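You operate a simulated robot arm through the tools that you are given. There is no shell and no other tool. Be economical: measure what you need, move in short steps, check, and stop when the job is done.

You run a simulated robot arm. Do the job below in one go: nothing can be reset, and whatever is moved stays where it is left.

## Task
Press the leaf into the green soap and lay it on the soap tray.
Fine: leave the press arm swung aside.
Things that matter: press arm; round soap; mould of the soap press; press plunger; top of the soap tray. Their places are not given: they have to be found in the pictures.

It is judged by the outcome, as a careful person would: the job done as asked, and still so three seconds after it is handed in. It fails if anything else is knocked over, pushed out of place, dropped, spilled or broken.

## Robot
A 7-joint arm with a two-finger parallel gripper, fixed in place. Base frame: the origin is at the foot of the arm, x ahead of it, y to its left, z up; the work surface is at about z = 80. Units: cm, rad, N and s.
With the tool pointing down near the work surface it reaches from about 30 to 70 cm from the base axis. Its first joint turns from -1.152 to 1.152 rad. Payload 1.57 kg.
Tool frame: the origin (TCP) lies between the finger pads and is the grasp point; the fingertips stand 3 cm ahead of it; z points along the fingers, y is the line along which they close. The gripper opens to 11 cm. The fingers are 2.4 cm wide and 1.2 cm thick; the gripper's body (4.8 by 11.2 cm) begins 7.8 cm behind the TCP.
Orientation is that of the tool frame in the base frame, as a unit quaternion [x, y, z, w]. With the fingers straight down and closing along the base's y, the tool's x points along the base's -x, its y along +y and its z along -z.

## Interface
- The arm moves only by the tool jog_arm. Its argument "series" is a list that holds one entry, the list of rows, each a list of 7 numbers: the turn, a rotation vector about the base's x, y, z in units of 45 degrees (1.0 is 45 degrees), then the shift along the base's x, y, z in units of 250 mm (1.0 is 250 mm), then the closure, from 0 (fully open) to 1 (shut). In form: [[[wx, wy, wz, x, y, z, gripper], ...]]. A call has 1 to 12 rows; each row is the pose to reach, as a shift and turn from the pose commanded when the call began. A call with a number of a shift or a turn outside -1 to 1 is refused whole. Each row takes 0.2 s and may step no farther than 5 cm and 0.15 rad from the row before; otherwise, or with a gripper value out of range, the whole call is refused. A pose out of reach is approached as far as the arm can. The call stops where the force on the tool passes 40 N (or 10 N more than at its start, if that is more) or the arm is blocked; 0.2 s more then pass. The fingers move at their own pace (about 10.8 cm/s each) and stop on an object; they squeeze with about 43 N. The grip force told is the motor's: it shows also when the fingers shut on nothing. Time passes only in rows, and 0.2 s behind the last, so rows that repeat a pose let the fingers close. The reply holds the time, the measured pose of the TCP, the force on the tool along the base axes, the opening and the grip force, in the units named above and with some noise.
- Cameras (640 x 400 px; columns grow to the right, rows downward): "scene" is fixed at [15.49, -40.05, 139.19]; the picture's right is [0.63, -0.78, 0.00], its down [-0.56, -0.45, -0.70] and it looks along [0.54, 0.44, -0.72] (base axes); focal length 292 px, centre (320, 200). "wrist" rides on the gripper at [-3.6, 0, -8] in the tool frame; the picture's right is [0.00, -1.00, 0.00], its down [0.97, 0.00, -0.24] and it looks along [0.24, 0.00, 0.97] (tool axes); focal length 218 px, centre (320, 200).
- capture(camera): a new picture of that camera. It takes no simulated time.
- locate(camera, pixels): for up to 12 pixels [column, row] of the newest picture of that camera ("zoom" is the newest enlarged one), the place [x, y, z] in the base frame of the surface seen there, good to about 0.2 cm, but the place of the scene camera against the robot may be out by one fixed shift of up to 2.5 cm in any direction. It takes no simulated time.
- zoom(camera, box): a new picture of the part [left, top, right, bottom] of that camera's present view, enlarged. It takes no simulated time.
- close_job(): hands the job in; it is judged then, once.

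Work in short steps. Measure before you move; look again where a grasp or a placing could have gone wrong, and mend it. You have 80 turns and 46 pictures in all, those below and enlarged ones among them. Open the gripper and draw the arm clear of the work before you hand the job in, unless the task says otherwise; then end with one line.

The tools are called after "Call:" as a command line: name --argument value ..., lists and objects as JSON in quotes. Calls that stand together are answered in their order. jog_arm: Moves the arm, as the interface text tells. Its arguments: {"type":"object","properties":{"series":{"type":"array","items":{"type":"array","items":{"type":"array","items":{"type":"number"}}}}},"required":["series"]} The other tools are called the same way: capture (camera) takes a picture; locate (camera, pixels) gives the place of the surface under pixels of a picture; zoom (camera, box) takes an enlarged picture of a part of a camera's view; close_job () hands the job in.

At the start:

```text
time_s: 0.0
eef_pos: [45.22, -11.38, 114.18]
orientation: [0.0, 1.0, 0.0, 0.0]
contact_force: [0.0, -0.2, 0.0]
grip_width: 11.0
gripper_force: 0.1
```

scene: 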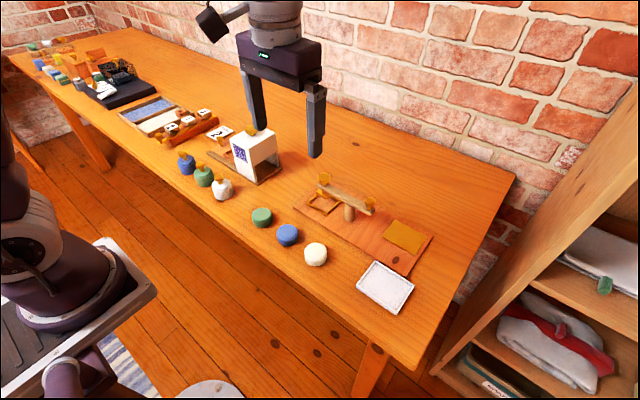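
wrist: 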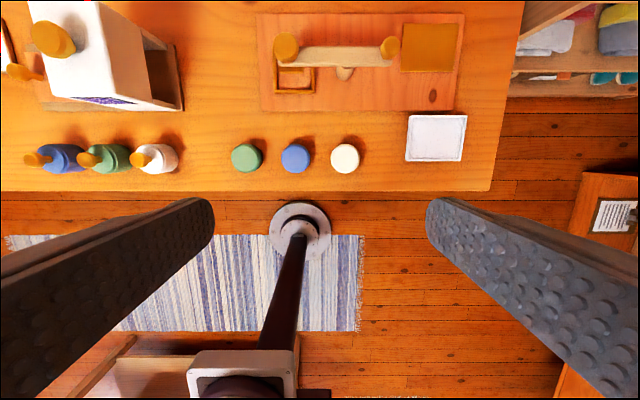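

The scene shows the press near (345,205), the soaps at (262,217), (288,235), (315,254), and the white tray at (385,287). I'll zoom in on the press in both views to understand the mechanism.

Call:
zoom --camera "scene" --box '[230, 150, 450, 320]'

Call:
zoom --camera "wrist" --box '[220, 0, 480, 190]'

```text
2.35 times, centred on (340, 235) of scene
```

zoom: 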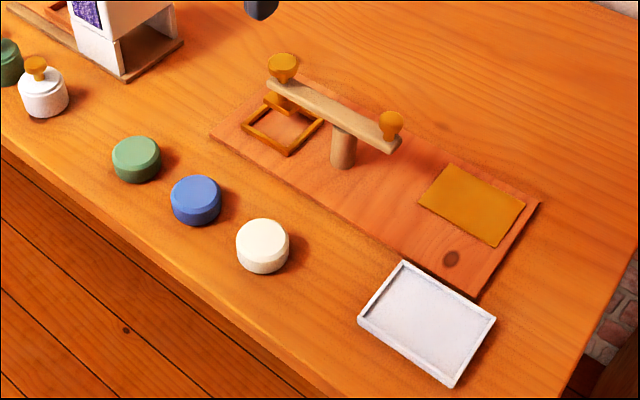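

```text
2.11 times, centred on (350, 95) of wrist
```

zoom: 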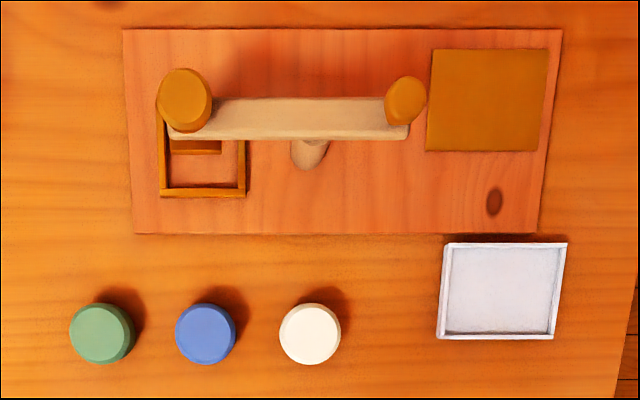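

The arm pivots on the post, with the plunger (left knob) over the square mould. I'll measure points in the wrist zoom, which has no camera shift.

Call:
locate --camera "zoom" --pixels '[[102, 335], [205, 335], [185, 98], [405, 98], [300, 118], [308, 160], [200, 192], [244, 170], [163, 170], [205, 180], [490, 100], [505, 290]]'

Call:
locate --camera "wrist" --pixels '[[246, 165], [264, 158], [412, 138], [464, 138], [408, 158], [460, 158], [260, 14], [462, 14], [275, 108], [320, 95], [346, 170], [200, 180]]'

```text
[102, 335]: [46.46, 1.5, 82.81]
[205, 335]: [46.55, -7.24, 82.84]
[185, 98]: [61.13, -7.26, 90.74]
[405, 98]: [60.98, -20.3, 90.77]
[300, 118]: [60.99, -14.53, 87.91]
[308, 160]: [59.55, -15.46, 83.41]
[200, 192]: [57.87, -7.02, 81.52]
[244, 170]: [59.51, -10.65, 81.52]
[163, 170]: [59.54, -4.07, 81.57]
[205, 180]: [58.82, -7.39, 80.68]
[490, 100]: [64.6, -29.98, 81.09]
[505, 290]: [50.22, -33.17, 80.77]
```

```text
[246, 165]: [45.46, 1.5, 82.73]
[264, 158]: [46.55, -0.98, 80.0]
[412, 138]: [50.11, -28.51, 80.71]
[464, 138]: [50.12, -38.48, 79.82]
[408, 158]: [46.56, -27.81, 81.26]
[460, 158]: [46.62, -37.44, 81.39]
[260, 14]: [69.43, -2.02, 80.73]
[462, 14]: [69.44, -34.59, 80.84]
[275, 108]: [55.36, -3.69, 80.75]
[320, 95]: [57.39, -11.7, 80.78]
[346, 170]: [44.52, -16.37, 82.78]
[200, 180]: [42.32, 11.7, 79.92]
```

The soap is about 5.3 cm across with its top at z 82.8. The mould is centred near (61,-7.4), the plunger knob is above it, the post is near (61,-14.6), and the handle knob is at (61,-20.3). One tighter look at the press before I move.

Call:
zoom --camera "scene" --box '[295, 160, 395, 230]'

```text
5.71 times, centred on (345, 195) of scene
```

zoom: 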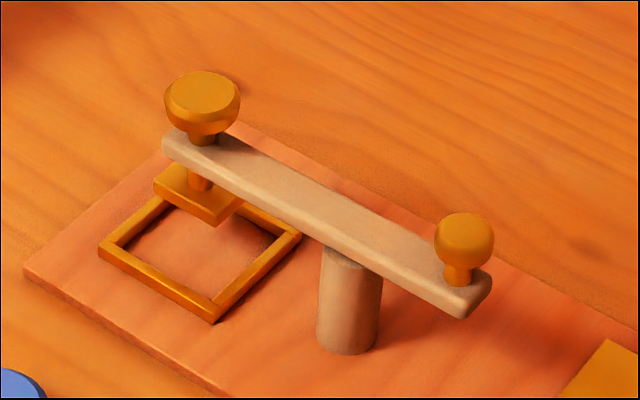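

The plunger rod slides through the arm, and the right knob is the swing handle. I'll locate the knobs, die and mould corners (scene frame) to get relative offsets.

Call:
locate --camera "zoom" --pixels '[[203, 92], [465, 235], [205, 220], [160, 188], [350, 250], [347, 350], [215, 312], [105, 246], [296, 237], [455, 300], [185, 140], [165, 202]]'

```text
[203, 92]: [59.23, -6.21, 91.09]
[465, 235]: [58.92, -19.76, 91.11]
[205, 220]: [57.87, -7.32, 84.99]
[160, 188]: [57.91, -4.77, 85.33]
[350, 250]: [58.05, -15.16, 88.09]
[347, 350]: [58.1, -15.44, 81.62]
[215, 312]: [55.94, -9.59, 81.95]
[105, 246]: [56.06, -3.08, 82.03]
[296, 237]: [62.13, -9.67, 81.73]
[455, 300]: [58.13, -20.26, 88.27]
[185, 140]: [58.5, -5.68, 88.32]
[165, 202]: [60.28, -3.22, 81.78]
```

The scene frame is offset from the wrist frame by about (-1.95, +1, +0.4). I'll close the gripper and move behind the handle knob (61,-20.6) to (65.2,-20.6), staying above it for now.

Call:
jog_arm --series '[[[0, 0, 0, 0.13, -0.06, -0.09, 1], [0, 0, 0, 0.26, -0.12, -0.18, 1], [0, 0, 0, 0.39, -0.18, -0.27, 1], [0, 0, 0, 0.52, -0.24, -0.36, 1], [0, 0, 0, 0.65, -0.3, -0.45, 1], [0, 0, 0, 0.8, -0.369, -0.54, 1], [0, 0, 0, 0.8, -0.369, -0.65, 1], [0, 0, 0, 0.8, -0.369, -0.65, 1]]]'

Call:
capture --camera "wrist"

Call:
zoom --camera "scene" --box '[270, 120, 430, 230]'

```text
time_s: 1.8
eef_pos: [65.01, -20.71, 97.8]
orientation: [0.001, 1.0, 0.0, 0.0]
contact_force: [-0.3, -0.6, 0.0]
grip_width: 0.0
gripper_force: 21.4
out of reach, approached as far as the arm can: row 6
```

```text
40 pictures are left
```

wrist: 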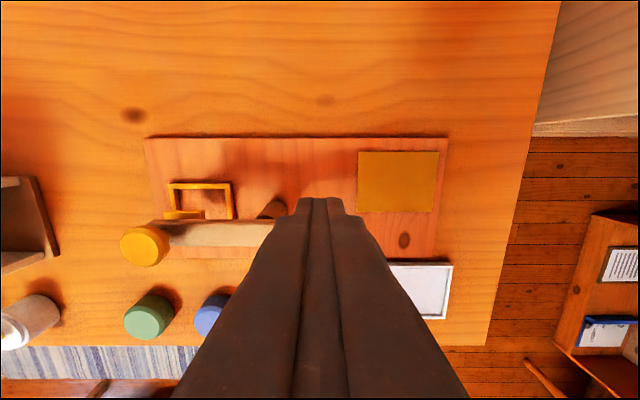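

```text
3.64 times, centred on (350, 175) of scene
```

zoom: 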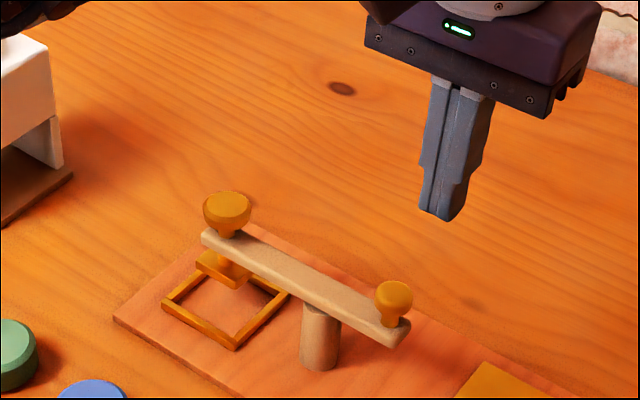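

The tips are behind the handle knob. I'll lower them to about z 88.8, between the arm top at 87.9 and the knob top at 90.7.

Call:
jog_arm --series '[[[0, 0, 0, 0, 0, -0.12, 1], [0, 0, 0, 0, 0, -0.242, 1], [0, 0, 0, 0, 0, -0.242, 1]]]'

Call:
zoom --camera "scene" --box '[270, 120, 430, 230]'

```text
time_s: 2.6
eef_pos: [65.07, -20.69, 91.85]
orientation: [0.0, 1.0, 0.0, 0.001]
contact_force: [0.3, 0.4, -0.4]
grip_width: 0.0
gripper_force: 21.3
```

```text
3.64 times, centred on (350, 175) of scene
```

zoom: 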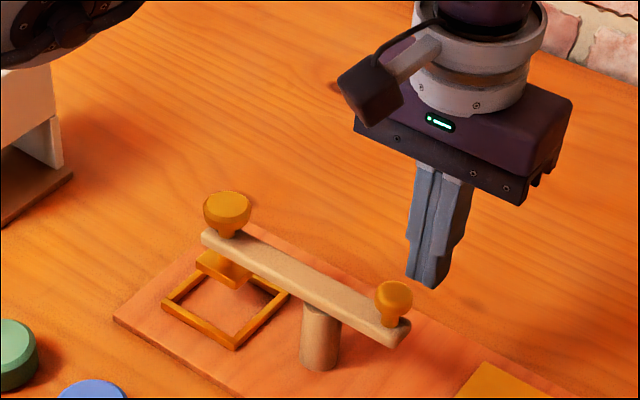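

The height is right, so I'll push the handle toward -x in small steps, about 25° first, and then check.

Call:
jog_arm --series '[[[0, 0, 0, -0.04, 0, 0, 1], [0, 0, 0, -0.07, 0, 0, 1], [0, 0, 0, -0.1, 0, 0, 1], [0, 0, 0, -0.13, -0.005, 0, 1], [0, 0, 0, -0.16, -0.01, 0, 1], [0, 0, 0, -0.19, -0.016, 0, 1]]]'

Call:
zoom --camera "scene" --box '[270, 120, 430, 230]'

```text
time_s: 4.0
eef_pos: [60.48, -20.98, 91.95]
orientation: [0.0, 1.0, 0.0, 0.0]
contact_force: [-0.1, 0.7, -0.6]
grip_width: 0.0
gripper_force: 21.2
```

```text
3.64 times, centred on (350, 175) of scene
```

zoom: 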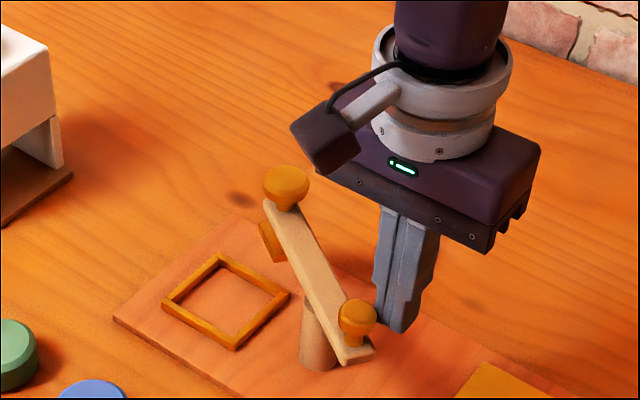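

The arm swings freely and is now about 35° round. I'll continue along the arc to about 85°.

Call:
jog_arm --series '[[[0, 0, 0, -0.04, 0.01, 0, 1], [0, 0, 0, -0.08, 0.025, 0, 1], [0, 0, 0, -0.12, 0.045, 0, 1], [0, 0, 0, -0.155, 0.07, 0, 1], [0, 0, 0, -0.185, 0.1, 0, 1], [0, 0, 0, -0.205, 0.125, 0, 1], [0, 0, 0, -0.21, 0.14, 0, 1]]]'

Call:
zoom --camera "scene" --box '[270, 120, 430, 230]'

```text
time_s: 5.5
eef_pos: [55.49, -18.58, 92.16]
orientation: [0.001, 1.0, -0.006, 0.007]
contact_force: [0.0, -4.8, -1.7]
grip_width: 0.0
gripper_force: 21.3
stopped in row 7: the force on the tool passed its limit (the readings are from after the stop); the commanded pose is now the measured one
```

```text
3.64 times, centred on (350, 175) of scene
```

zoom: 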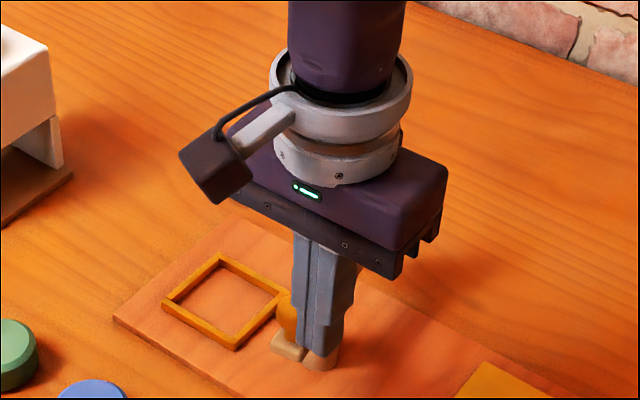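

It hit an end stop, so the arm is fully aside. I'll back off to -y and rise.

Call:
jog_arm --series '[[[0, 0, 0, 0, -0.04, 0, 1], [0, 0, 0, 0, -0.06, 0.1, 1], [0, 0, 0, 0, -0.06, 0.28, 1], [0, 0, 0, -0.12, 0.05, 0.4, 1], [0, 0, 0, -0.24, 0.2, 0.4, 1], [0, 0, 0, -0.34, 0.36, 0.4, 0.6], [0, 0, 0, -0.35, 0.5, 0.4, 0.3], [0, 0, 0, -0.35, 0.62, 0.4, 0.3], [0, 0, 0, -0.35, 0.8, 0.4, 0.3]]]'

Call:
zoom --camera "scene" --box '[230, 150, 450, 320]'

Call:
capture --camera "wrist"

```text
refused: row 4 steps farther than a row can; nothing moved
```

```text
2.35 times, centred on (340, 235) of scene
```

zoom: 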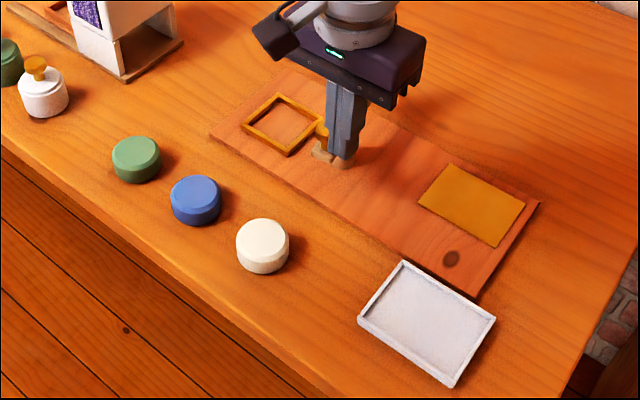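

```text
34 pictures are left
```

wrist: 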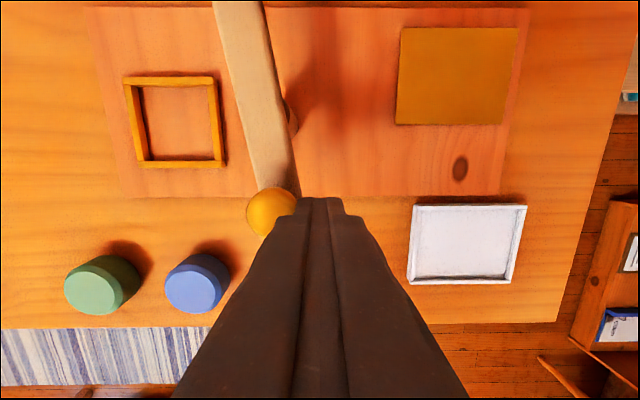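

The arm is well aside and the mould is open. Before moving I'll measure the mould corners, soap and tray from this wrist picture.

Call:
locate --camera "wrist" --pixels '[[127, 82], [213, 80], [221, 162], [141, 164], [148, 88], [208, 88], [208, 157], [152, 157], [90, 292], [108, 258], [415, 208], [512, 282]]'

Call:
jog_arm --series '[[[0, 0, 0, 0, -0.04, 0, 1], [0, 0, 0, 0, -0.06, 0.1, 1], [0, 0, 0, 0, -0.06, 0.28, 1], [0, 0, 0, -0.1, 0.0, 0.4, 1], [0, 0, 0, -0.2, 0.12, 0.4, 1], [0, 0, 0, -0.3, 0.25, 0.4, 0.6], [0, 0, 0, -0.35, 0.4, 0.4, 0.3], [0, 0, 0, -0.35, 0.58, 0.4, 0.3], [0, 0, 0, -0.35, 0.76, 0.4, 0.3], [0, 0, 0, -0.35, 0.8, 0.4, 0.3]]]'

```text
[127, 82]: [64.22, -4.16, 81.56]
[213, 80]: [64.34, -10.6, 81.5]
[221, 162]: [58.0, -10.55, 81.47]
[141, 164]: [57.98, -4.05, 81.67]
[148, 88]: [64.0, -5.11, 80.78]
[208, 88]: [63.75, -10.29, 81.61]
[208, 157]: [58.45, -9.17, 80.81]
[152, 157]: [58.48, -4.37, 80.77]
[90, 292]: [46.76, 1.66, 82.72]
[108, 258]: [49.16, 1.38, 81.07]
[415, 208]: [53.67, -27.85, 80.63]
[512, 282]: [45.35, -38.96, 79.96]
```

```text
time_s: 7.7
eef_pos: [46.89, 1.46, 102.08]
orientation: [0.001, 1.0, -0.005, 0.006]
contact_force: [-0.3, 0.5, 1.0]
grip_width: 7.72
gripper_force: 0.1
```

The mould centre is (61.15,-7.35), its inner width about 5.5, and the floor is at 80.8. I'm above the green soap with 7.7 cm open. I'll correct the small tilt first and then turn the wrist so the fingers close along x.

Call:
jog_arm --series '[[[0.0127, 0.0153, 0, 0, 0, 0, 0.3], [0.0127, 0.0153, 0, 0, 0, 0, 0.3]]]'

Call:
jog_arm --series '[[[0, 0, 0.167, 0, 0, 0, 0.3], [0, 0, 0.333, 0, 0, 0, 0.3], [0, 0, 0.5, 0, 0, 0, 0.3], [0, 0, 0.667, 0, 0, 0, 0.3], [0, 0, 0.833, 0, 0, 0, 0.3], [0, 0, 1, 0, 0, 0, 0.3], [0, 0, 1, 0, 0, 0, 0.3]]]'

Call:
jog_arm --series '[[[0, 0, 0.167, 0, 0, 0, 0.3], [0, 0, 0.333, 0, 0, 0, 0.3], [0, 0, 0.5, 0, 0, 0, 0.3], [0, 0, 0.667, 0, 0, 0, 0.3], [0, 0, 0.833, 0, 0, 0, 0.3], [0, 0, 1, 0, 0, 0, 0.3], [0, 0, 1, 0, 0, 0, 0.3]]]'

Call:
capture --camera "wrist"

```text
time_s: 8.3
eef_pos: [46.88, 1.52, 102.08]
orientation: [0.002, 1.0, -0.002, 0.0]
contact_force: [-0.5, -0.3, -0.3]
grip_width: 7.69
gripper_force: 0.1
```

```text
time_s: 9.9
eef_pos: [46.92, 1.46, 102.02]
orientation: [-0.382, 0.924, 0.0, -0.001]
contact_force: [0.1, -0.3, -0.2]
grip_width: 7.7
gripper_force: 0.2
```

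```text
time_s: 11.5
eef_pos: [46.75, 1.6, 101.98]
orientation: [-0.706, 0.708, 0.001, 0.0]
contact_force: [-0.4, -0.8, 0.6]
grip_width: 7.69
gripper_force: 0.1
```

```text
33 pictures are left
```

wrist: 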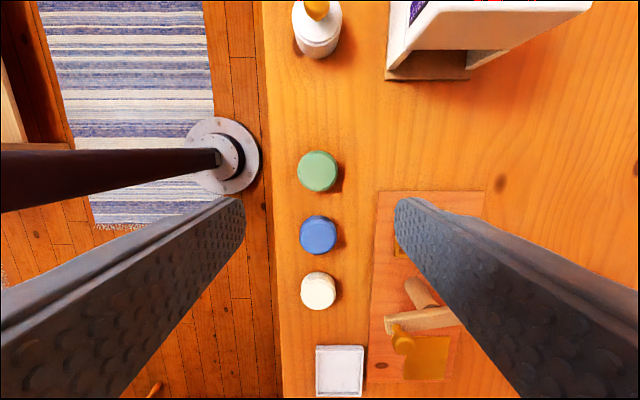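

The wrist is turned, and the green soap is at about (318,171). I'll measure its edges.

Call:
locate --camera "wrist" --pixels '[[300, 170], [336, 170], [318, 153], [318, 184], [318, 170]]'

```text
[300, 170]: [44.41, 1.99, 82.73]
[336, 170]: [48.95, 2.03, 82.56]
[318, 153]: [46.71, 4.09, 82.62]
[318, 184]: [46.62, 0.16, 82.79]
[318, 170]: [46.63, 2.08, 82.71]
```

I need a finer soap centre, so I'll zoom in.

Call:
zoom --camera "wrist" --box '[280, 145, 360, 195]'

```text
8.00 times, centred on (320, 170) of wrist
```

zoom: 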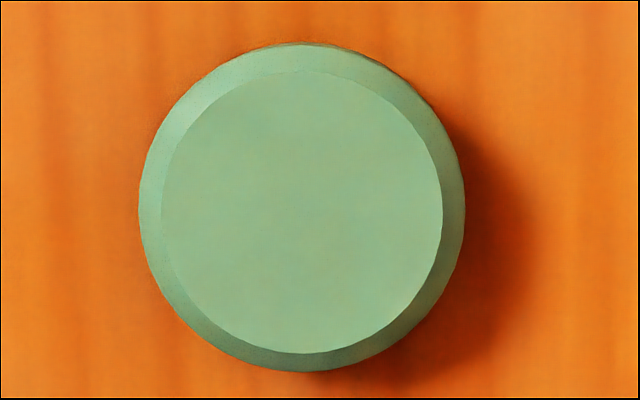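

Call:
locate --camera "zoom" --pixels '[[302, 210], [165, 210], [440, 210], [302, 75], [302, 350], [142, 210], [462, 210], [302, 48], [302, 366]]'

```text
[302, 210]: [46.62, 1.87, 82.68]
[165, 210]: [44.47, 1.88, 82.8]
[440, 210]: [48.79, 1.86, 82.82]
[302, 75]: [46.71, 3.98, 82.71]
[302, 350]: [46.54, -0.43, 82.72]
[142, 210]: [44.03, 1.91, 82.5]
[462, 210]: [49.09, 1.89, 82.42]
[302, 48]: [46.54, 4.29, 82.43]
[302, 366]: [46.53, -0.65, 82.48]
```

The soap centre is (46.6,1.8) with a diameter of about 5.0. I'll descend to TCP z 84.0 with the tips at 81.0.

Call:
jog_arm --series '[[[0, 0, 0, 0, 0.008, -0.18, 0.3], [0, 0, 0, -0.004, 0.008, -0.36, 0.3], [0, 0, 0, -0.004, 0.008, -0.52, 0.3], [0, 0, 0, -0.004, 0.008, -0.64, 0.3], [0, 0, 0, -0.004, 0.008, -0.719, 0.3], [0, 0, 0, -0.004, 0.008, -0.719, 0.3]]]'

Call:
capture --camera "wrist"

```text
time_s: 12.9
eef_pos: [46.7, 1.82, 84.0]
orientation: [-0.706, 0.708, -0.001, 0.001]
contact_force: [-0.7, 0.1, 0.1]
grip_width: 7.7
gripper_force: 0.0
```

```text
31 pictures are left
```

wrist: 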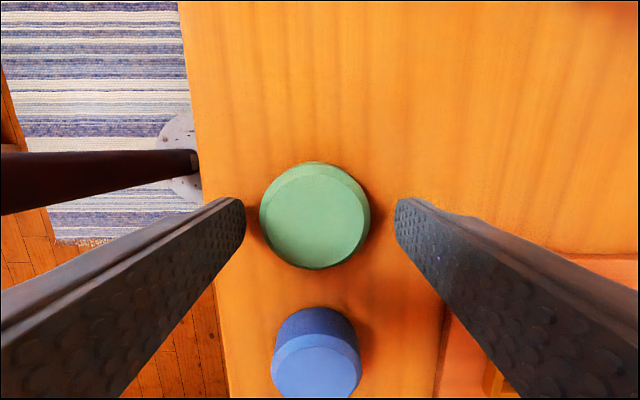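

The soap at (315,216) sits between the fingertips, so I'll close on it.

Call:
jog_arm --series '[[[0, 0, 0, 0, 0, 0, 0.6], [0, 0, 0, 0, 0, 0, 1], [0, 0, 0, 0, 0, 0, 1], [0, 0, 0, 0, 0, 0, 1]]]'

Call:
jog_arm --series '[[[0, 0, 0, 0, 0, 0.06, 1], [0, 0, 0, 0, 0, 0.2, 1], [0, 0, 0, 0, 0, 0.36, 1], [0, 0, 0, 0, 0, 0.36, 1]]]'

Call:
capture --camera "wrist"

```text
time_s: 13.9
eef_pos: [46.74, 1.82, 84.06]
orientation: [-0.706, 0.709, 0.0, 0.0]
contact_force: [0.1, 0.3, 0.3]
grip_width: 5.03
gripper_force: 43.3
```

```text
time_s: 14.9
eef_pos: [46.71, 1.86, 93.05]
orientation: [-0.706, 0.708, 0.0, 0.0]
contact_force: [0.0, 0.0, 0.7]
grip_width: 0.0
gripper_force: 21.9
```

```text
30 pictures are left
```

wrist: 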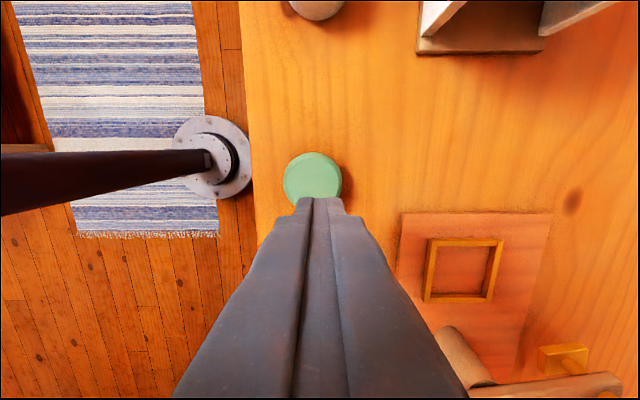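

The soap slipped out of the grip and is on the table at about (312,177). I'll measure where it is now.

Call:
zoom --camera "wrist" --box '[262, 135, 362, 205]'

Call:
locate --camera "zoom" --pixels '[[140, 250], [160, 250], [480, 250], [500, 250], [320, 115], [320, 130], [320, 250], [320, 380], [320, 150]]'

```text
5.71 times, centred on (312, 170) of wrist
```

zoom: 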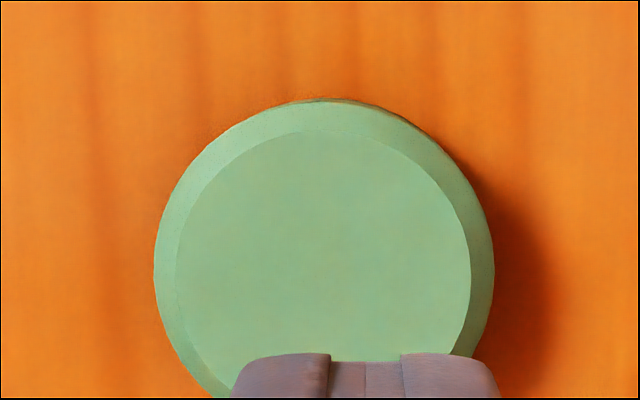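

```text
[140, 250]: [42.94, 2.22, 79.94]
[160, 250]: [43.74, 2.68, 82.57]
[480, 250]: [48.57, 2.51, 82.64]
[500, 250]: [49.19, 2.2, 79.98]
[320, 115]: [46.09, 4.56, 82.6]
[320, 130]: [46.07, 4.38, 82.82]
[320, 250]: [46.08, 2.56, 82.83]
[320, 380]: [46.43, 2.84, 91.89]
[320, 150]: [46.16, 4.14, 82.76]
```

The soap is now at about (46.2,2.15). I'll open above it, recentre, and look before going down with a deeper grip.

Call:
jog_arm --series '[[[0, 0, 0, -0.02, 0.01, 0, 0.5], [0, 0, 0, -0.02, 0.01, 0, 0.3], [0, 0, 0, -0.02, 0.01, 0, 0.3], [0, 0, 0, -0.02, 0.01, -0.1, 0.3], [0, 0, 0, -0.02, 0.01, -0.1, 0.3]]]'

Call:
zoom --camera "wrist" --box '[220, 110, 420, 235]'

Call:
locate --camera "zoom" --pixels '[[190, 240], [210, 240], [230, 240], [390, 240], [400, 240], [410, 240], [300, 150], [300, 165], [300, 325], [300, 335], [300, 240]]'

```text
time_s: 16.1
eef_pos: [46.05, 2.02, 90.57]
orientation: [-0.706, 0.708, -0.001, 0.001]
contact_force: [0.6, -0.8, 0.2]
grip_width: 7.69
gripper_force: 0.0
```

```text
3.20 times, centred on (320, 172) of wrist
```

zoom: 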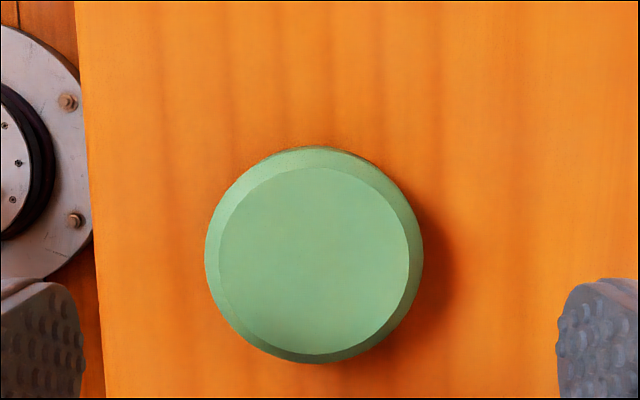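

```text
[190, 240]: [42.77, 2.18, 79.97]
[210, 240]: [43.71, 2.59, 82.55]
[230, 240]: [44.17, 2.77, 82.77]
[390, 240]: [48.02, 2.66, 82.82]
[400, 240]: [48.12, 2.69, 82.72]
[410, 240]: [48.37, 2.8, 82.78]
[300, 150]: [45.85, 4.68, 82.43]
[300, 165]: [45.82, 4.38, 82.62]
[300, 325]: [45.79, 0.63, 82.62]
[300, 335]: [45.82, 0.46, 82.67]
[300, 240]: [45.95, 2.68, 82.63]
```

The centre is (46.1,2.2). I'll descend to TCP 83.2 (tips 80.2), close, and lift slowly.

Call:
jog_arm --series '[[[0, 0, 0, 0.002, 0.008, -0.12, 0.3], [0, 0, 0, 0.002, 0.008, -0.22, 0.3], [0, 0, 0, 0.002, 0.008, -0.294, 0.3], [0, 0, 0, 0.002, 0.008, -0.294, 0.6], [0, 0, 0, 0.002, 0.008, -0.294, 0.7], [0, 0, 0, 0.002, 0.008, -0.294, 0.8], [0, 0, 0, 0.002, 0.008, -0.294, 0.8]]]'

Call:
jog_arm --series '[[[0, 0, 0, 0, 0, 0.01, 0.8], [0, 0, 0, 0, 0, 0.02, 0.8], [0, 0, 0, 0, 0, 0.03, 0.8], [0, 0, 0, 0, 0, 0.04, 0.8], [0, 0, 0, 0, 0, 0.05, 0.8]]]'

Call:
capture --camera "wrist"

```text
time_s: 17.7
eef_pos: [46.19, 2.21, 83.24]
orientation: [-0.705, 0.709, -0.001, 0.001]
contact_force: [-0.4, -0.9, -0.2]
grip_width: 5.07
gripper_force: 43.1
```

```text
time_s: 18.9
eef_pos: [46.3, 2.1, 84.48]
orientation: [-0.706, 0.709, 0.0, 0.0]
contact_force: [0.0, -1.0, -0.2]
grip_width: 5.07
gripper_force: 43.0
```

```text
27 pictures are left
```

wrist: 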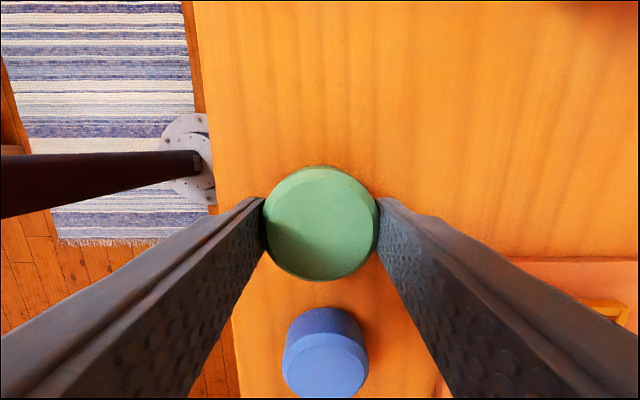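

The width holds at 5.07. I'll check the soap top height to see whether it is really lifted.

Call:
locate --camera "wrist" --pixels '[[320, 180], [320, 225], [320, 265], [280, 225], [360, 225]]'

```text
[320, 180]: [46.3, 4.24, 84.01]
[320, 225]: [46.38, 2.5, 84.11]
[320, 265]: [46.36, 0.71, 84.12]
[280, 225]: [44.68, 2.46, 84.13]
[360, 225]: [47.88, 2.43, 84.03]
```

It's lifted level, but this grip leaves too little soap below the tips to seat it in the mould. I'll set it down, regrip 0.5 cm higher, and lift slowly.

Call:
jog_arm --series '[[[0, 0, 0, 0, 0, -0.025, 0.8], [0, 0, 0, 0, 0, -0.048, 0.8], [0, 0, 0, 0, 0, -0.048, 0.4], [0, 0, 0, 0, 0, -0.048, 0.4], [0, 0, 0, 0, 0, -0.028, 0.4], [0, 0, 0, 0, 0, -0.028, 0.4], [0, 0, 0, 0, 0, -0.028, 0.7], [0, 0, 0, 0, 0, -0.028, 0.8], [0, 0, 0, 0, 0, -0.028, 0.8]]]'

Call:
jog_arm --series '[[[0, 0, 0, 0, 0, 0.01, 0.8], [0, 0, 0, 0, 0, 0.02, 0.8], [0, 0, 0, 0, 0, 0.03, 0.8], [0, 0, 0, 0, 0, 0.04, 0.8], [0, 0, 0, 0, 0, 0.05, 0.8]]]'

Call:
capture --camera "wrist"

Call:
locate --camera "wrist" --pixels '[[320, 185], [320, 225], [320, 260], [285, 225], [355, 225]]'

```text
time_s: 20.9
eef_pos: [46.24, 2.15, 83.81]
orientation: [-0.706, 0.708, 0.0, -0.001]
contact_force: [0.1, 0.2, 0.8]
grip_width: 5.05
gripper_force: 43.5
```

```text
time_s: 22.1
eef_pos: [46.26, 2.11, 84.97]
orientation: [-0.706, 0.708, -0.001, 0.001]
contact_force: [0.2, 0.4, -0.3]
grip_width: 5.04
gripper_force: 42.4
```

```text
26 pictures are left
```

wrist: 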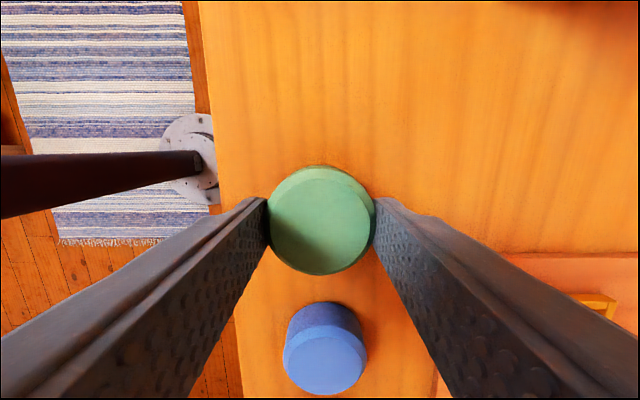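

```text
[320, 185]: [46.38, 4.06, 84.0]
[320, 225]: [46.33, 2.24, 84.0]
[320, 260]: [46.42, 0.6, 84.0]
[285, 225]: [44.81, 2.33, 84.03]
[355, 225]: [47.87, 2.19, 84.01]
```

It's held level with the bottom at about TCP-3.7. I'll raise it gently and carry it over the mould.

Call:
jog_arm --series '[[[0, 0, 0, 0, 0, 0.02, 0.8], [0, 0, 0, 0, 0, 0.05, 0.8], [0, 0, 0, 0, 0, 0.085, 0.8], [0, 0, 0, 0, 0, 0.12, 0.8], [0, 0, 0, 0, 0, 0.15, 0.8], [0, 0, 0, 0, 0, 0.17, 0.8], [0, 0, 0, 0, 0, 0.18, 0.8]]]'

Call:
jog_arm --series '[[[0, 0, 0, 0.02, -0.013, 0, 0.8], [0, 0, 0, 0.06, -0.038, 0, 0.8], [0, 0, 0, 0.12, -0.076, 0, 0.8], [0, 0, 0, 0.19, -0.121, 0, 0.8], [0, 0, 0, 0.26, -0.166, 0, 0.8], [0, 0, 0, 0.34, -0.217, 0, 0.8], [0, 0, 0, 0.42, -0.268, 0, 0.8], [0, 0, 0, 0.5, -0.319, 0, 0.8], [0, 0, 0, 0.55, -0.35, 0, 0.8], [0, 0, 0, 0.58, -0.37, 0, 0.8], [0, 0, 0, 0.595, -0.378, 0, 0.8], [0, 0, 0, 0.595, -0.378, 0, 0.8]]]'

Call:
capture --camera "wrist"

```text
time_s: 23.7
eef_pos: [46.35, 2.19, 89.57]
orientation: [-0.706, 0.708, -0.001, 0.0]
contact_force: [0.1, -1.3, 0.0]
grip_width: 5.04
gripper_force: 42.9
```

```text
time_s: 26.3
eef_pos: [61.08, -7.15, 89.52]
orientation: [-0.706, 0.708, -0.001, 0.001]
contact_force: [0.5, -0.7, -0.4]
grip_width: 5.02
gripper_force: 43.1
```

```text
25 pictures are left
```

wrist: 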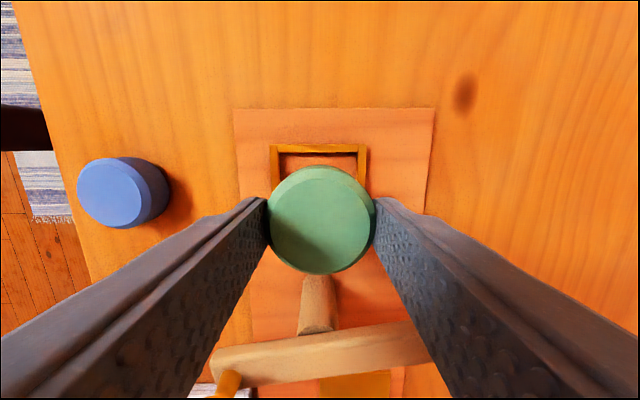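

The soap is held over the mould. I'll verify the mould edges and soap centre from here.

Call:
locate --camera "wrist" --pixels '[[272, 160], [367, 160], [277, 165], [360, 165], [320, 149], [320, 185], [320, 225], [320, 260], [272, 225], [370, 225]]'

```text
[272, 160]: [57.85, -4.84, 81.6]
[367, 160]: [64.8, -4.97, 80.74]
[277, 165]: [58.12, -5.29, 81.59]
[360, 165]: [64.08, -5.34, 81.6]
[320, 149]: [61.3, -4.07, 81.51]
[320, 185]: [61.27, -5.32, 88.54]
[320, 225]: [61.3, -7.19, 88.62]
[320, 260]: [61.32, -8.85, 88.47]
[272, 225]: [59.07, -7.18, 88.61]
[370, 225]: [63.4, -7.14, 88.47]
```

The soap is about 0.2 cm too far +y. I'll shift it and lower slowly to TCP 84.75, just inside the mould, then check force and look before releasing.

Call:
jog_arm --series '[[[0, 0, 0, -0.002, -0.008, -0.03, 0.8], [0, 0, 0, -0.002, -0.008, -0.07, 0.8], [0, 0, 0, -0.002, -0.008, -0.11, 0.8], [0, 0, 0, -0.002, -0.008, -0.145, 0.8], [0, 0, 0, -0.002, -0.008, -0.165, 0.8], [0, 0, 0, -0.002, -0.008, -0.178, 0.8], [0, 0, 0, -0.002, -0.008, -0.19, 0.8], [0, 0, 0, -0.002, -0.008, -0.19, 0.8]]]'

Call:
capture --camera "wrist"

Call:
zoom --camera "scene" --box '[270, 150, 390, 230]'

```text
time_s: 28.1
eef_pos: [60.98, -7.33, 84.74]
orientation: [-0.706, 0.709, 0.0, 0.001]
contact_force: [-0.3, 4.7, -0.2]
grip_width: 5.03
gripper_force: 42.8
```

```text
24 pictures are left
```

wrist: 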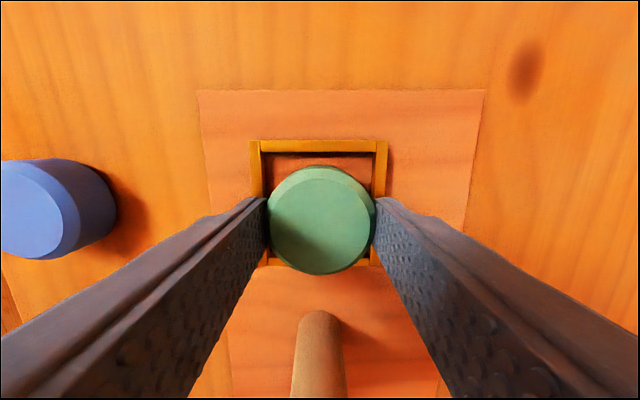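

```text
5.00 times, centred on (330, 190) of scene
```

zoom: 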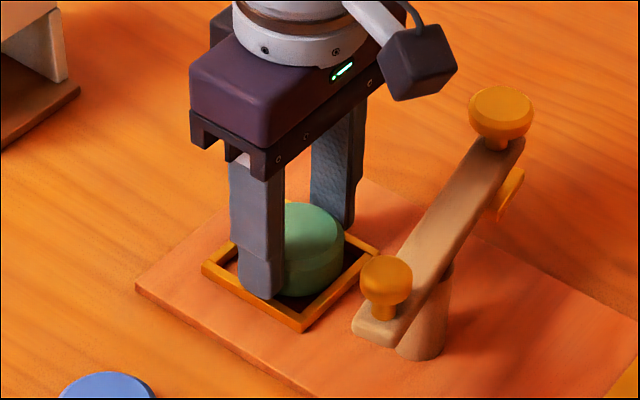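

The 4.7 N side force means the soap is touching the -y wall. I'll measure both edges.

Call:
locate --camera "wrist" --pixels '[[320, 141], [320, 151], [320, 172], [320, 225], [320, 258], [320, 268], [251, 160], [260, 160], [374, 160], [385, 160], [272, 225], [370, 225]]'

```text
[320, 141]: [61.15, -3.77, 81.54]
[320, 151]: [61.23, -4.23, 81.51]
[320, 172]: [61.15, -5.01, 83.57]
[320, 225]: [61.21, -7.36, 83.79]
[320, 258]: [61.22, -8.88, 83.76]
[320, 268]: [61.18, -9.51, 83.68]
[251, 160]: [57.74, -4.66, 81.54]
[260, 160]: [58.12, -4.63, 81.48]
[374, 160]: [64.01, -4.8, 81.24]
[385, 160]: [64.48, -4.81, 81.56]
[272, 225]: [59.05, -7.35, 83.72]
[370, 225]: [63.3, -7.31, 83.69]
```

The soap centre (61.18,-7.2) is inside the mould with margin all round. I'll nudge +y 0.1 and re-read the force, going slightly lower.

Call:
jog_arm --series '[[[0, 0, 0, 0, 0.004, 0, 0.8], [0, 0, 0, 0, 0.004, -0.004, 0.8], [0, 0, 0, 0, 0.004, -0.004, 0.8]]]'

```text
time_s: 28.9
eef_pos: [60.97, -7.32, 84.73]
orientation: [-0.706, 0.708, -0.001, 0.0]
contact_force: [-0.4, 2.0, -0.4]
grip_width: 5.03
gripper_force: 42.7
```

The side force fell to 2 N, confirming contact with the -y wall. I'll move +y another 0.2.

Call:
jog_arm --series '[[[0, 0, 0, 0, 0.004, 0, 0.8], [0, 0, 0, 0, 0.008, 0, 0.8], [0, 0, 0, 0, 0.008, 0, 0.8]]]'

```text
time_s: 29.7
eef_pos: [60.97, -7.23, 84.76]
orientation: [-0.705, 0.709, -0.001, 0.0]
contact_force: [-0.3, -0.1, -1.1]
grip_width: 5.03
gripper_force: 42.8
```

The side force is gone. I'll open gently; the soap settles about 2 mm, and then I rise.

Call:
jog_arm --series '[[[0, 0, 0, 0, 0, 0, 0.5], [0, 0, 0, 0, 0, 0, 0.4], [0, 0, 0, 0, 0, 0, 0.35], [0, 0, 0, 0, 0, 0.1, 0.35], [0, 0, 0, 0, 0, 0.25, 0.35], [0, 0, 0, 0, 0, 0.4, 0.35], [0, 0, 0, 0, 0, 0.4, 0.35]]]'

Call:
capture --camera "wrist"

Call:
zoom --camera "scene" --box '[270, 150, 390, 230]'

```text
time_s: 31.3
eef_pos: [61.18, -7.25, 94.78]
orientation: [-0.706, 0.709, -0.001, 0.0]
contact_force: [-0.2, -0.1, 0.1]
grip_width: 7.16
gripper_force: 0.1
```

```text
22 pictures are left
```

wrist: 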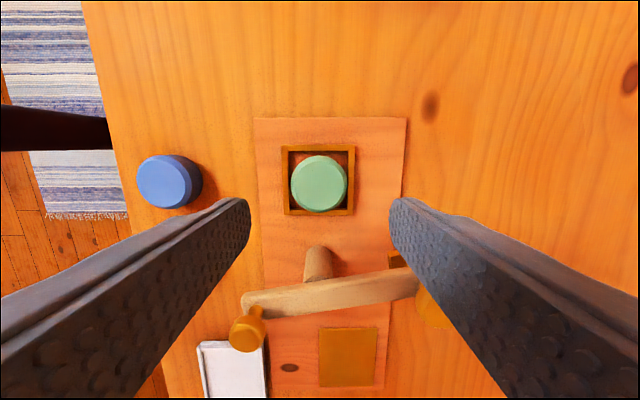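

```text
5.00 times, centred on (330, 190) of scene
```

zoom: 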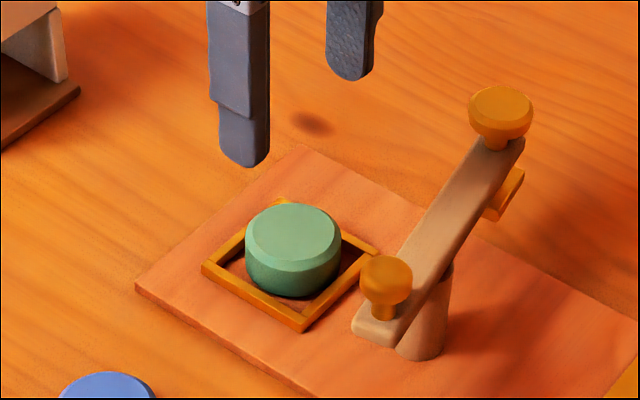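

The soap is seated. I'll measure the soap top height, the knobs and the die underside in this scene zoom.

Call:
locate --camera "zoom" --pixels '[[295, 230], [260, 235], [330, 240], [500, 95], [385, 262], [489, 218], [505, 195], [487, 208], [520, 180], [425, 230]]'

Call:
locate --camera "wrist" --pixels '[[240, 340], [258, 310], [319, 182], [247, 303], [319, 168], [319, 196], [300, 182], [338, 182]]'

```text
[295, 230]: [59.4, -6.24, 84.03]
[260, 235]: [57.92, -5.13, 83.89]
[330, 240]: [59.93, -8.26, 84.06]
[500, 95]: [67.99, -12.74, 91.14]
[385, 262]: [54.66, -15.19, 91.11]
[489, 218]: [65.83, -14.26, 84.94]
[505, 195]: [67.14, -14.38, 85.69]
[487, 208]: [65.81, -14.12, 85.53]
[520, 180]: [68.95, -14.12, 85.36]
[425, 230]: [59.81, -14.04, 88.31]
```

```text
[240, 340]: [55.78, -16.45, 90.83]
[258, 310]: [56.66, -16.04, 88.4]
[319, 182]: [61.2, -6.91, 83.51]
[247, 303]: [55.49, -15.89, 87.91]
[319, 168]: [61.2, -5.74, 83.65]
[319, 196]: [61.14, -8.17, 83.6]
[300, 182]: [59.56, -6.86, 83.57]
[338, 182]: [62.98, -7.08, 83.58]
```

The soap top is level at z 83.6 and the die underside is at about 84.5, so it clears. The pivot is near (61.1,-16.35) with the handle knob near (56.5,-15.9). I'll close the fingers and go to the +y side of the handle.

Call:
jog_arm --series '[[[0, 0, 0, 0, 0, 0.04, 1], [0, 0, 0, 0, 0, 0.04, 1], [0, 0, 0, 0, 0, 0.04, 1], [0, 0, 0, -0.1, -0.1, 0.04, 1], [0, 0, 0, -0.207, -0.214, 0.04, 1], [0, 0, 0, -0.207, -0.214, -0.05, 1], [0, 0, 0, -0.207, -0.214, -0.122, 1], [0, 0, 0, -0.207, -0.214, -0.122, 1]]]'

Call:
zoom --camera "scene" --box '[270, 150, 390, 230]'

```text
time_s: 33.1
eef_pos: [55.93, -12.55, 91.54]
orientation: [-0.707, 0.708, 0.0, 0.001]
contact_force: [-0.9, 0.0, -0.1]
grip_width: 0.0
gripper_force: 20.9
```

```text
5.00 times, centred on (330, 190) of scene
```

zoom: 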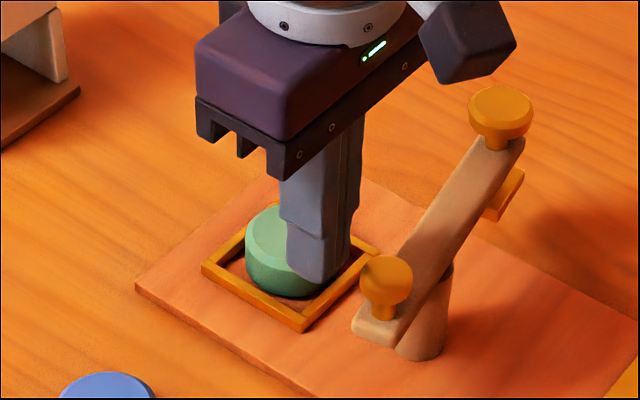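

The fingers are beside the handle at the right height. I'll push toward -y along the arc to about 20° short of home.

Call:
jog_arm --series '[[[0, 0, 0, 0, -0.05, 0, 1], [0, 0, 0, 0, -0.1, 0, 1], [0, 0, 0, 0.002, -0.14, 0, 1], [0, 0, 0, 0.006, -0.18, 0, 1], [0, 0, 0, 0.013, -0.215, 0, 1], [0, 0, 0, 0.025, -0.245, 0, 1], [0, 0, 0, 0.038, -0.268, 0, 1], [0, 0, 0, 0.05, -0.282, 0, 1]]]'

Call:
zoom --camera "scene" --box '[270, 150, 390, 230]'

```text
time_s: 34.9
eef_pos: [57.24, -19.62, 91.5]
orientation: [-0.705, 0.709, 0.001, 0.0]
contact_force: [-0.4, 0.7, -0.4]
grip_width: 0.01
gripper_force: 21.2
```

```text
5.00 times, centred on (330, 190) of scene
```

zoom: 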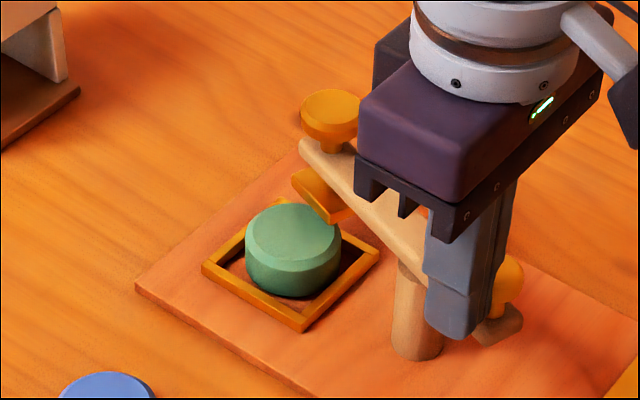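

About 20° remains. The plunger knob should end at about (292,130) in this zoom and is now at (330,113). I'll push the last part gently.

Call:
jog_arm --series '[[[0, 0, 0, 0.015, -0.016, 0, 1], [0, 0, 0, 0.03, -0.03, 0, 1], [0, 0, 0, 0.045, -0.04, 0, 1], [0, 0, 0, 0.052, -0.043, 0, 1]]]'

Call:
zoom --camera "scene" --box '[270, 150, 390, 230]'

```text
time_s: 35.9
eef_pos: [58.48, -20.65, 91.58]
orientation: [-0.706, 0.708, 0.0, 0.001]
contact_force: [-0.4, 0.3, -0.5]
grip_width: 0.0
gripper_force: 21.4
```

```text
5.00 times, centred on (330, 190) of scene
```

zoom: 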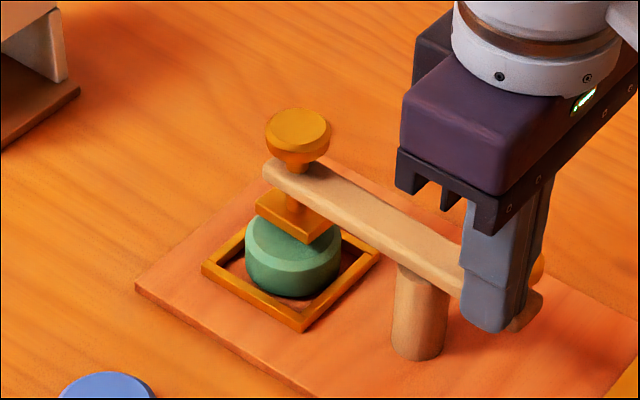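

The knob is at (299,130), nearly home. I'll locate the knob and die against the soap and mould to judge the remaining error.

Call:
locate --camera "zoom" --pixels '[[298, 128], [257, 200], [300, 235], [303, 243], [343, 222], [275, 165], [205, 263], [305, 315], [375, 250], [270, 128], [327, 128]]'

```text
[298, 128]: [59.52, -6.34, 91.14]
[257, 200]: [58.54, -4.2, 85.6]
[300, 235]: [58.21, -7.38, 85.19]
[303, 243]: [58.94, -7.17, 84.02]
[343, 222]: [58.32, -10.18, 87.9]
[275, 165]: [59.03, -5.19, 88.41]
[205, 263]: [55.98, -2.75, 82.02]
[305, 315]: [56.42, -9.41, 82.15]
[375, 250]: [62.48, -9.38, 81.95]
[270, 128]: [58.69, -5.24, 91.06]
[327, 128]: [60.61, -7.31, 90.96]
```

The plunger is about 0.3 cm short in x, so I'll push the handle a further 0.16 cm.

Call:
jog_arm --series '[[[0, 0, 0, 0.004, 0, 0, 1], [0, 0, 0, 0.007, 0, 0, 1], [0, 0, 0, 0.007, 0, 0, 1]]]'

Call:
zoom --camera "scene" --box '[270, 150, 390, 230]'

Call:
locate --camera "zoom" --pixels '[[296, 130], [293, 130], [268, 130], [324, 130], [300, 235], [257, 200]]'

```text
time_s: 36.7
eef_pos: [58.6, -20.66, 91.61]
orientation: [-0.705, 0.709, 0.0, 0.0]
contact_force: [0.1, 1.0, -0.1]
grip_width: 0.0
gripper_force: 21.3
```

```text
5.00 times, centred on (330, 190) of scene
```

zoom: 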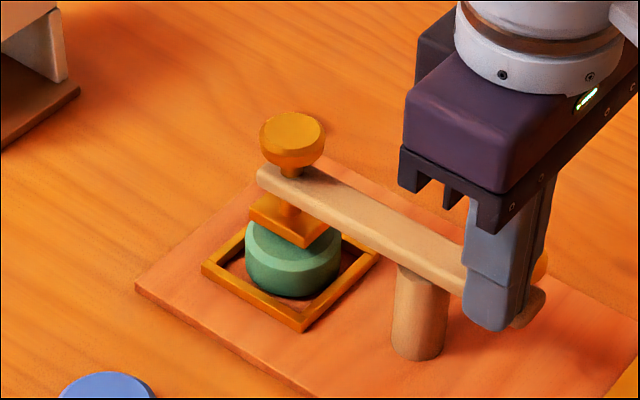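

```text
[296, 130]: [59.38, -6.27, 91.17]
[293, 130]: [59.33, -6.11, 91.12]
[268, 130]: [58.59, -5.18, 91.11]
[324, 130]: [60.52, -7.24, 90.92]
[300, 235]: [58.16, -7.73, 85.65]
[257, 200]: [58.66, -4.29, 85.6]
```

The knob is back at about (292,132), which is home. I'll back off, rise, and move over the plunger knob at (61.2,-7.2).

Call:
jog_arm --series '[[[0, 0, 0, -0.06, 0, 0, 1], [0, 0, 0, -0.06, 0, 0.12, 1], [0, 0, 0, -0.06, 0, 0.24, 1], [0, 0, 0, 0, 0.12, 0.24, 1], [0, 0, 0, 0.05, 0.28, 0.24, 1], [0, 0, 0, 0.104, 0.44, 0.24, 1], [0, 0, 0, 0.104, 0.538, 0.24, 1], [0, 0, 0, 0.104, 0.538, 0.16, 1], [0, 0, 0, 0.104, 0.538, 0.16, 1]]]'

Call:
zoom --camera "scene" --box '[270, 150, 390, 230]'

Call:
capture --camera "wrist"

```text
time_s: 38.7
eef_pos: [61.12, -7.15, 95.64]
orientation: [-0.706, 0.708, -0.001, 0.001]
contact_force: [-0.2, -0.5, 0.3]
grip_width: 0.0
gripper_force: 21.6
```

```text
5.00 times, centred on (330, 190) of scene
```

zoom: 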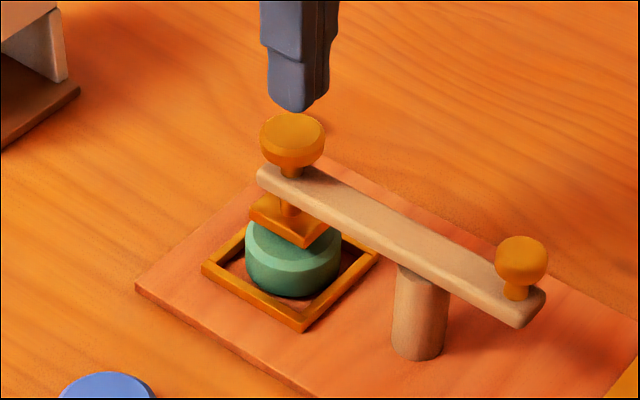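

```text
15 pictures are left
```

wrist: 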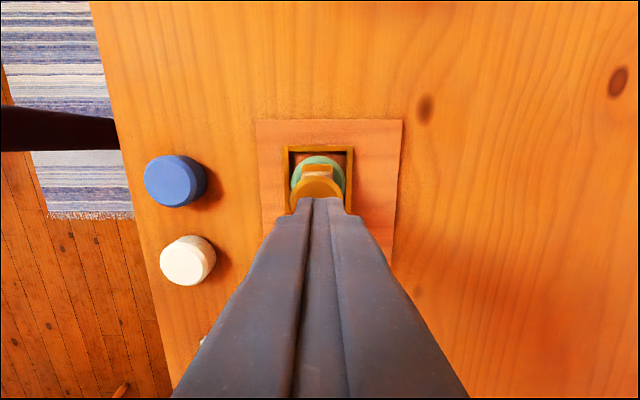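

The fingertips are centred over the plunger knob. I'll press down slowly.

Call:
jog_arm --series '[[[0, 0, 0, 0, 0, -0.04, 1], [0, 0, 0, 0, 0, -0.07, 1], [0, 0, 0, 0, 0, -0.08, 1], [0, 0, 0, 0, 0, -0.088, 1], [0, 0, 0, 0, 0, -0.096, 1], [0, 0, 0, 0, 0, -0.103, 1], [0, 0, 0, 0, 0, -0.109, 1], [0, 0, 0, 0, 0, -0.114, 1]]]'

```text
time_s: 40.5
eef_pos: [61.23, -7.21, 92.96]
orientation: [-0.706, 0.708, -0.002, 0.0]
contact_force: [-3.3, -0.8, 24.2]
grip_width: 0.02
gripper_force: 20.8
```

Resistance is 24 N with the plunger down about 0.8 cm. I'll press further in tiny steps.

Call:
jog_arm --series '[[[0, 0, 0, 0, 0, -0.004, 1], [0, 0, 0, 0, 0, -0.008, 1], [0, 0, 0, 0, 0, -0.012, 1], [0, 0, 0, 0, 0, -0.016, 1], [0, 0, 0, 0, 0, -0.02, 1], [0, 0, 0, 0, 0, -0.024, 1]]]'

Call:
zoom --camera "scene" --box '[270, 150, 390, 230]'

```text
time_s: 40.9
eef_pos: [61.2, -7.2, 93.02]
orientation: [-0.706, 0.709, -0.003, 0.001]
contact_force: [-3.4, 0.1, 11.4]
grip_width: 0.0
gripper_force: 21.7
stopped in row 2: the force on the tool passed its limit (the readings are from after the stop); the commanded pose is now the measured one
```

```text
5.00 times, centred on (330, 190) of scene
```

zoom: 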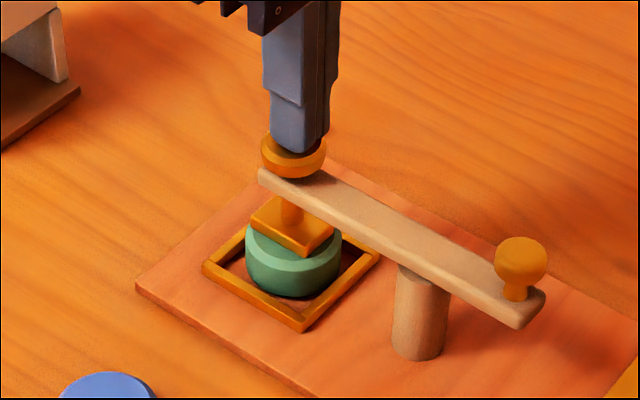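

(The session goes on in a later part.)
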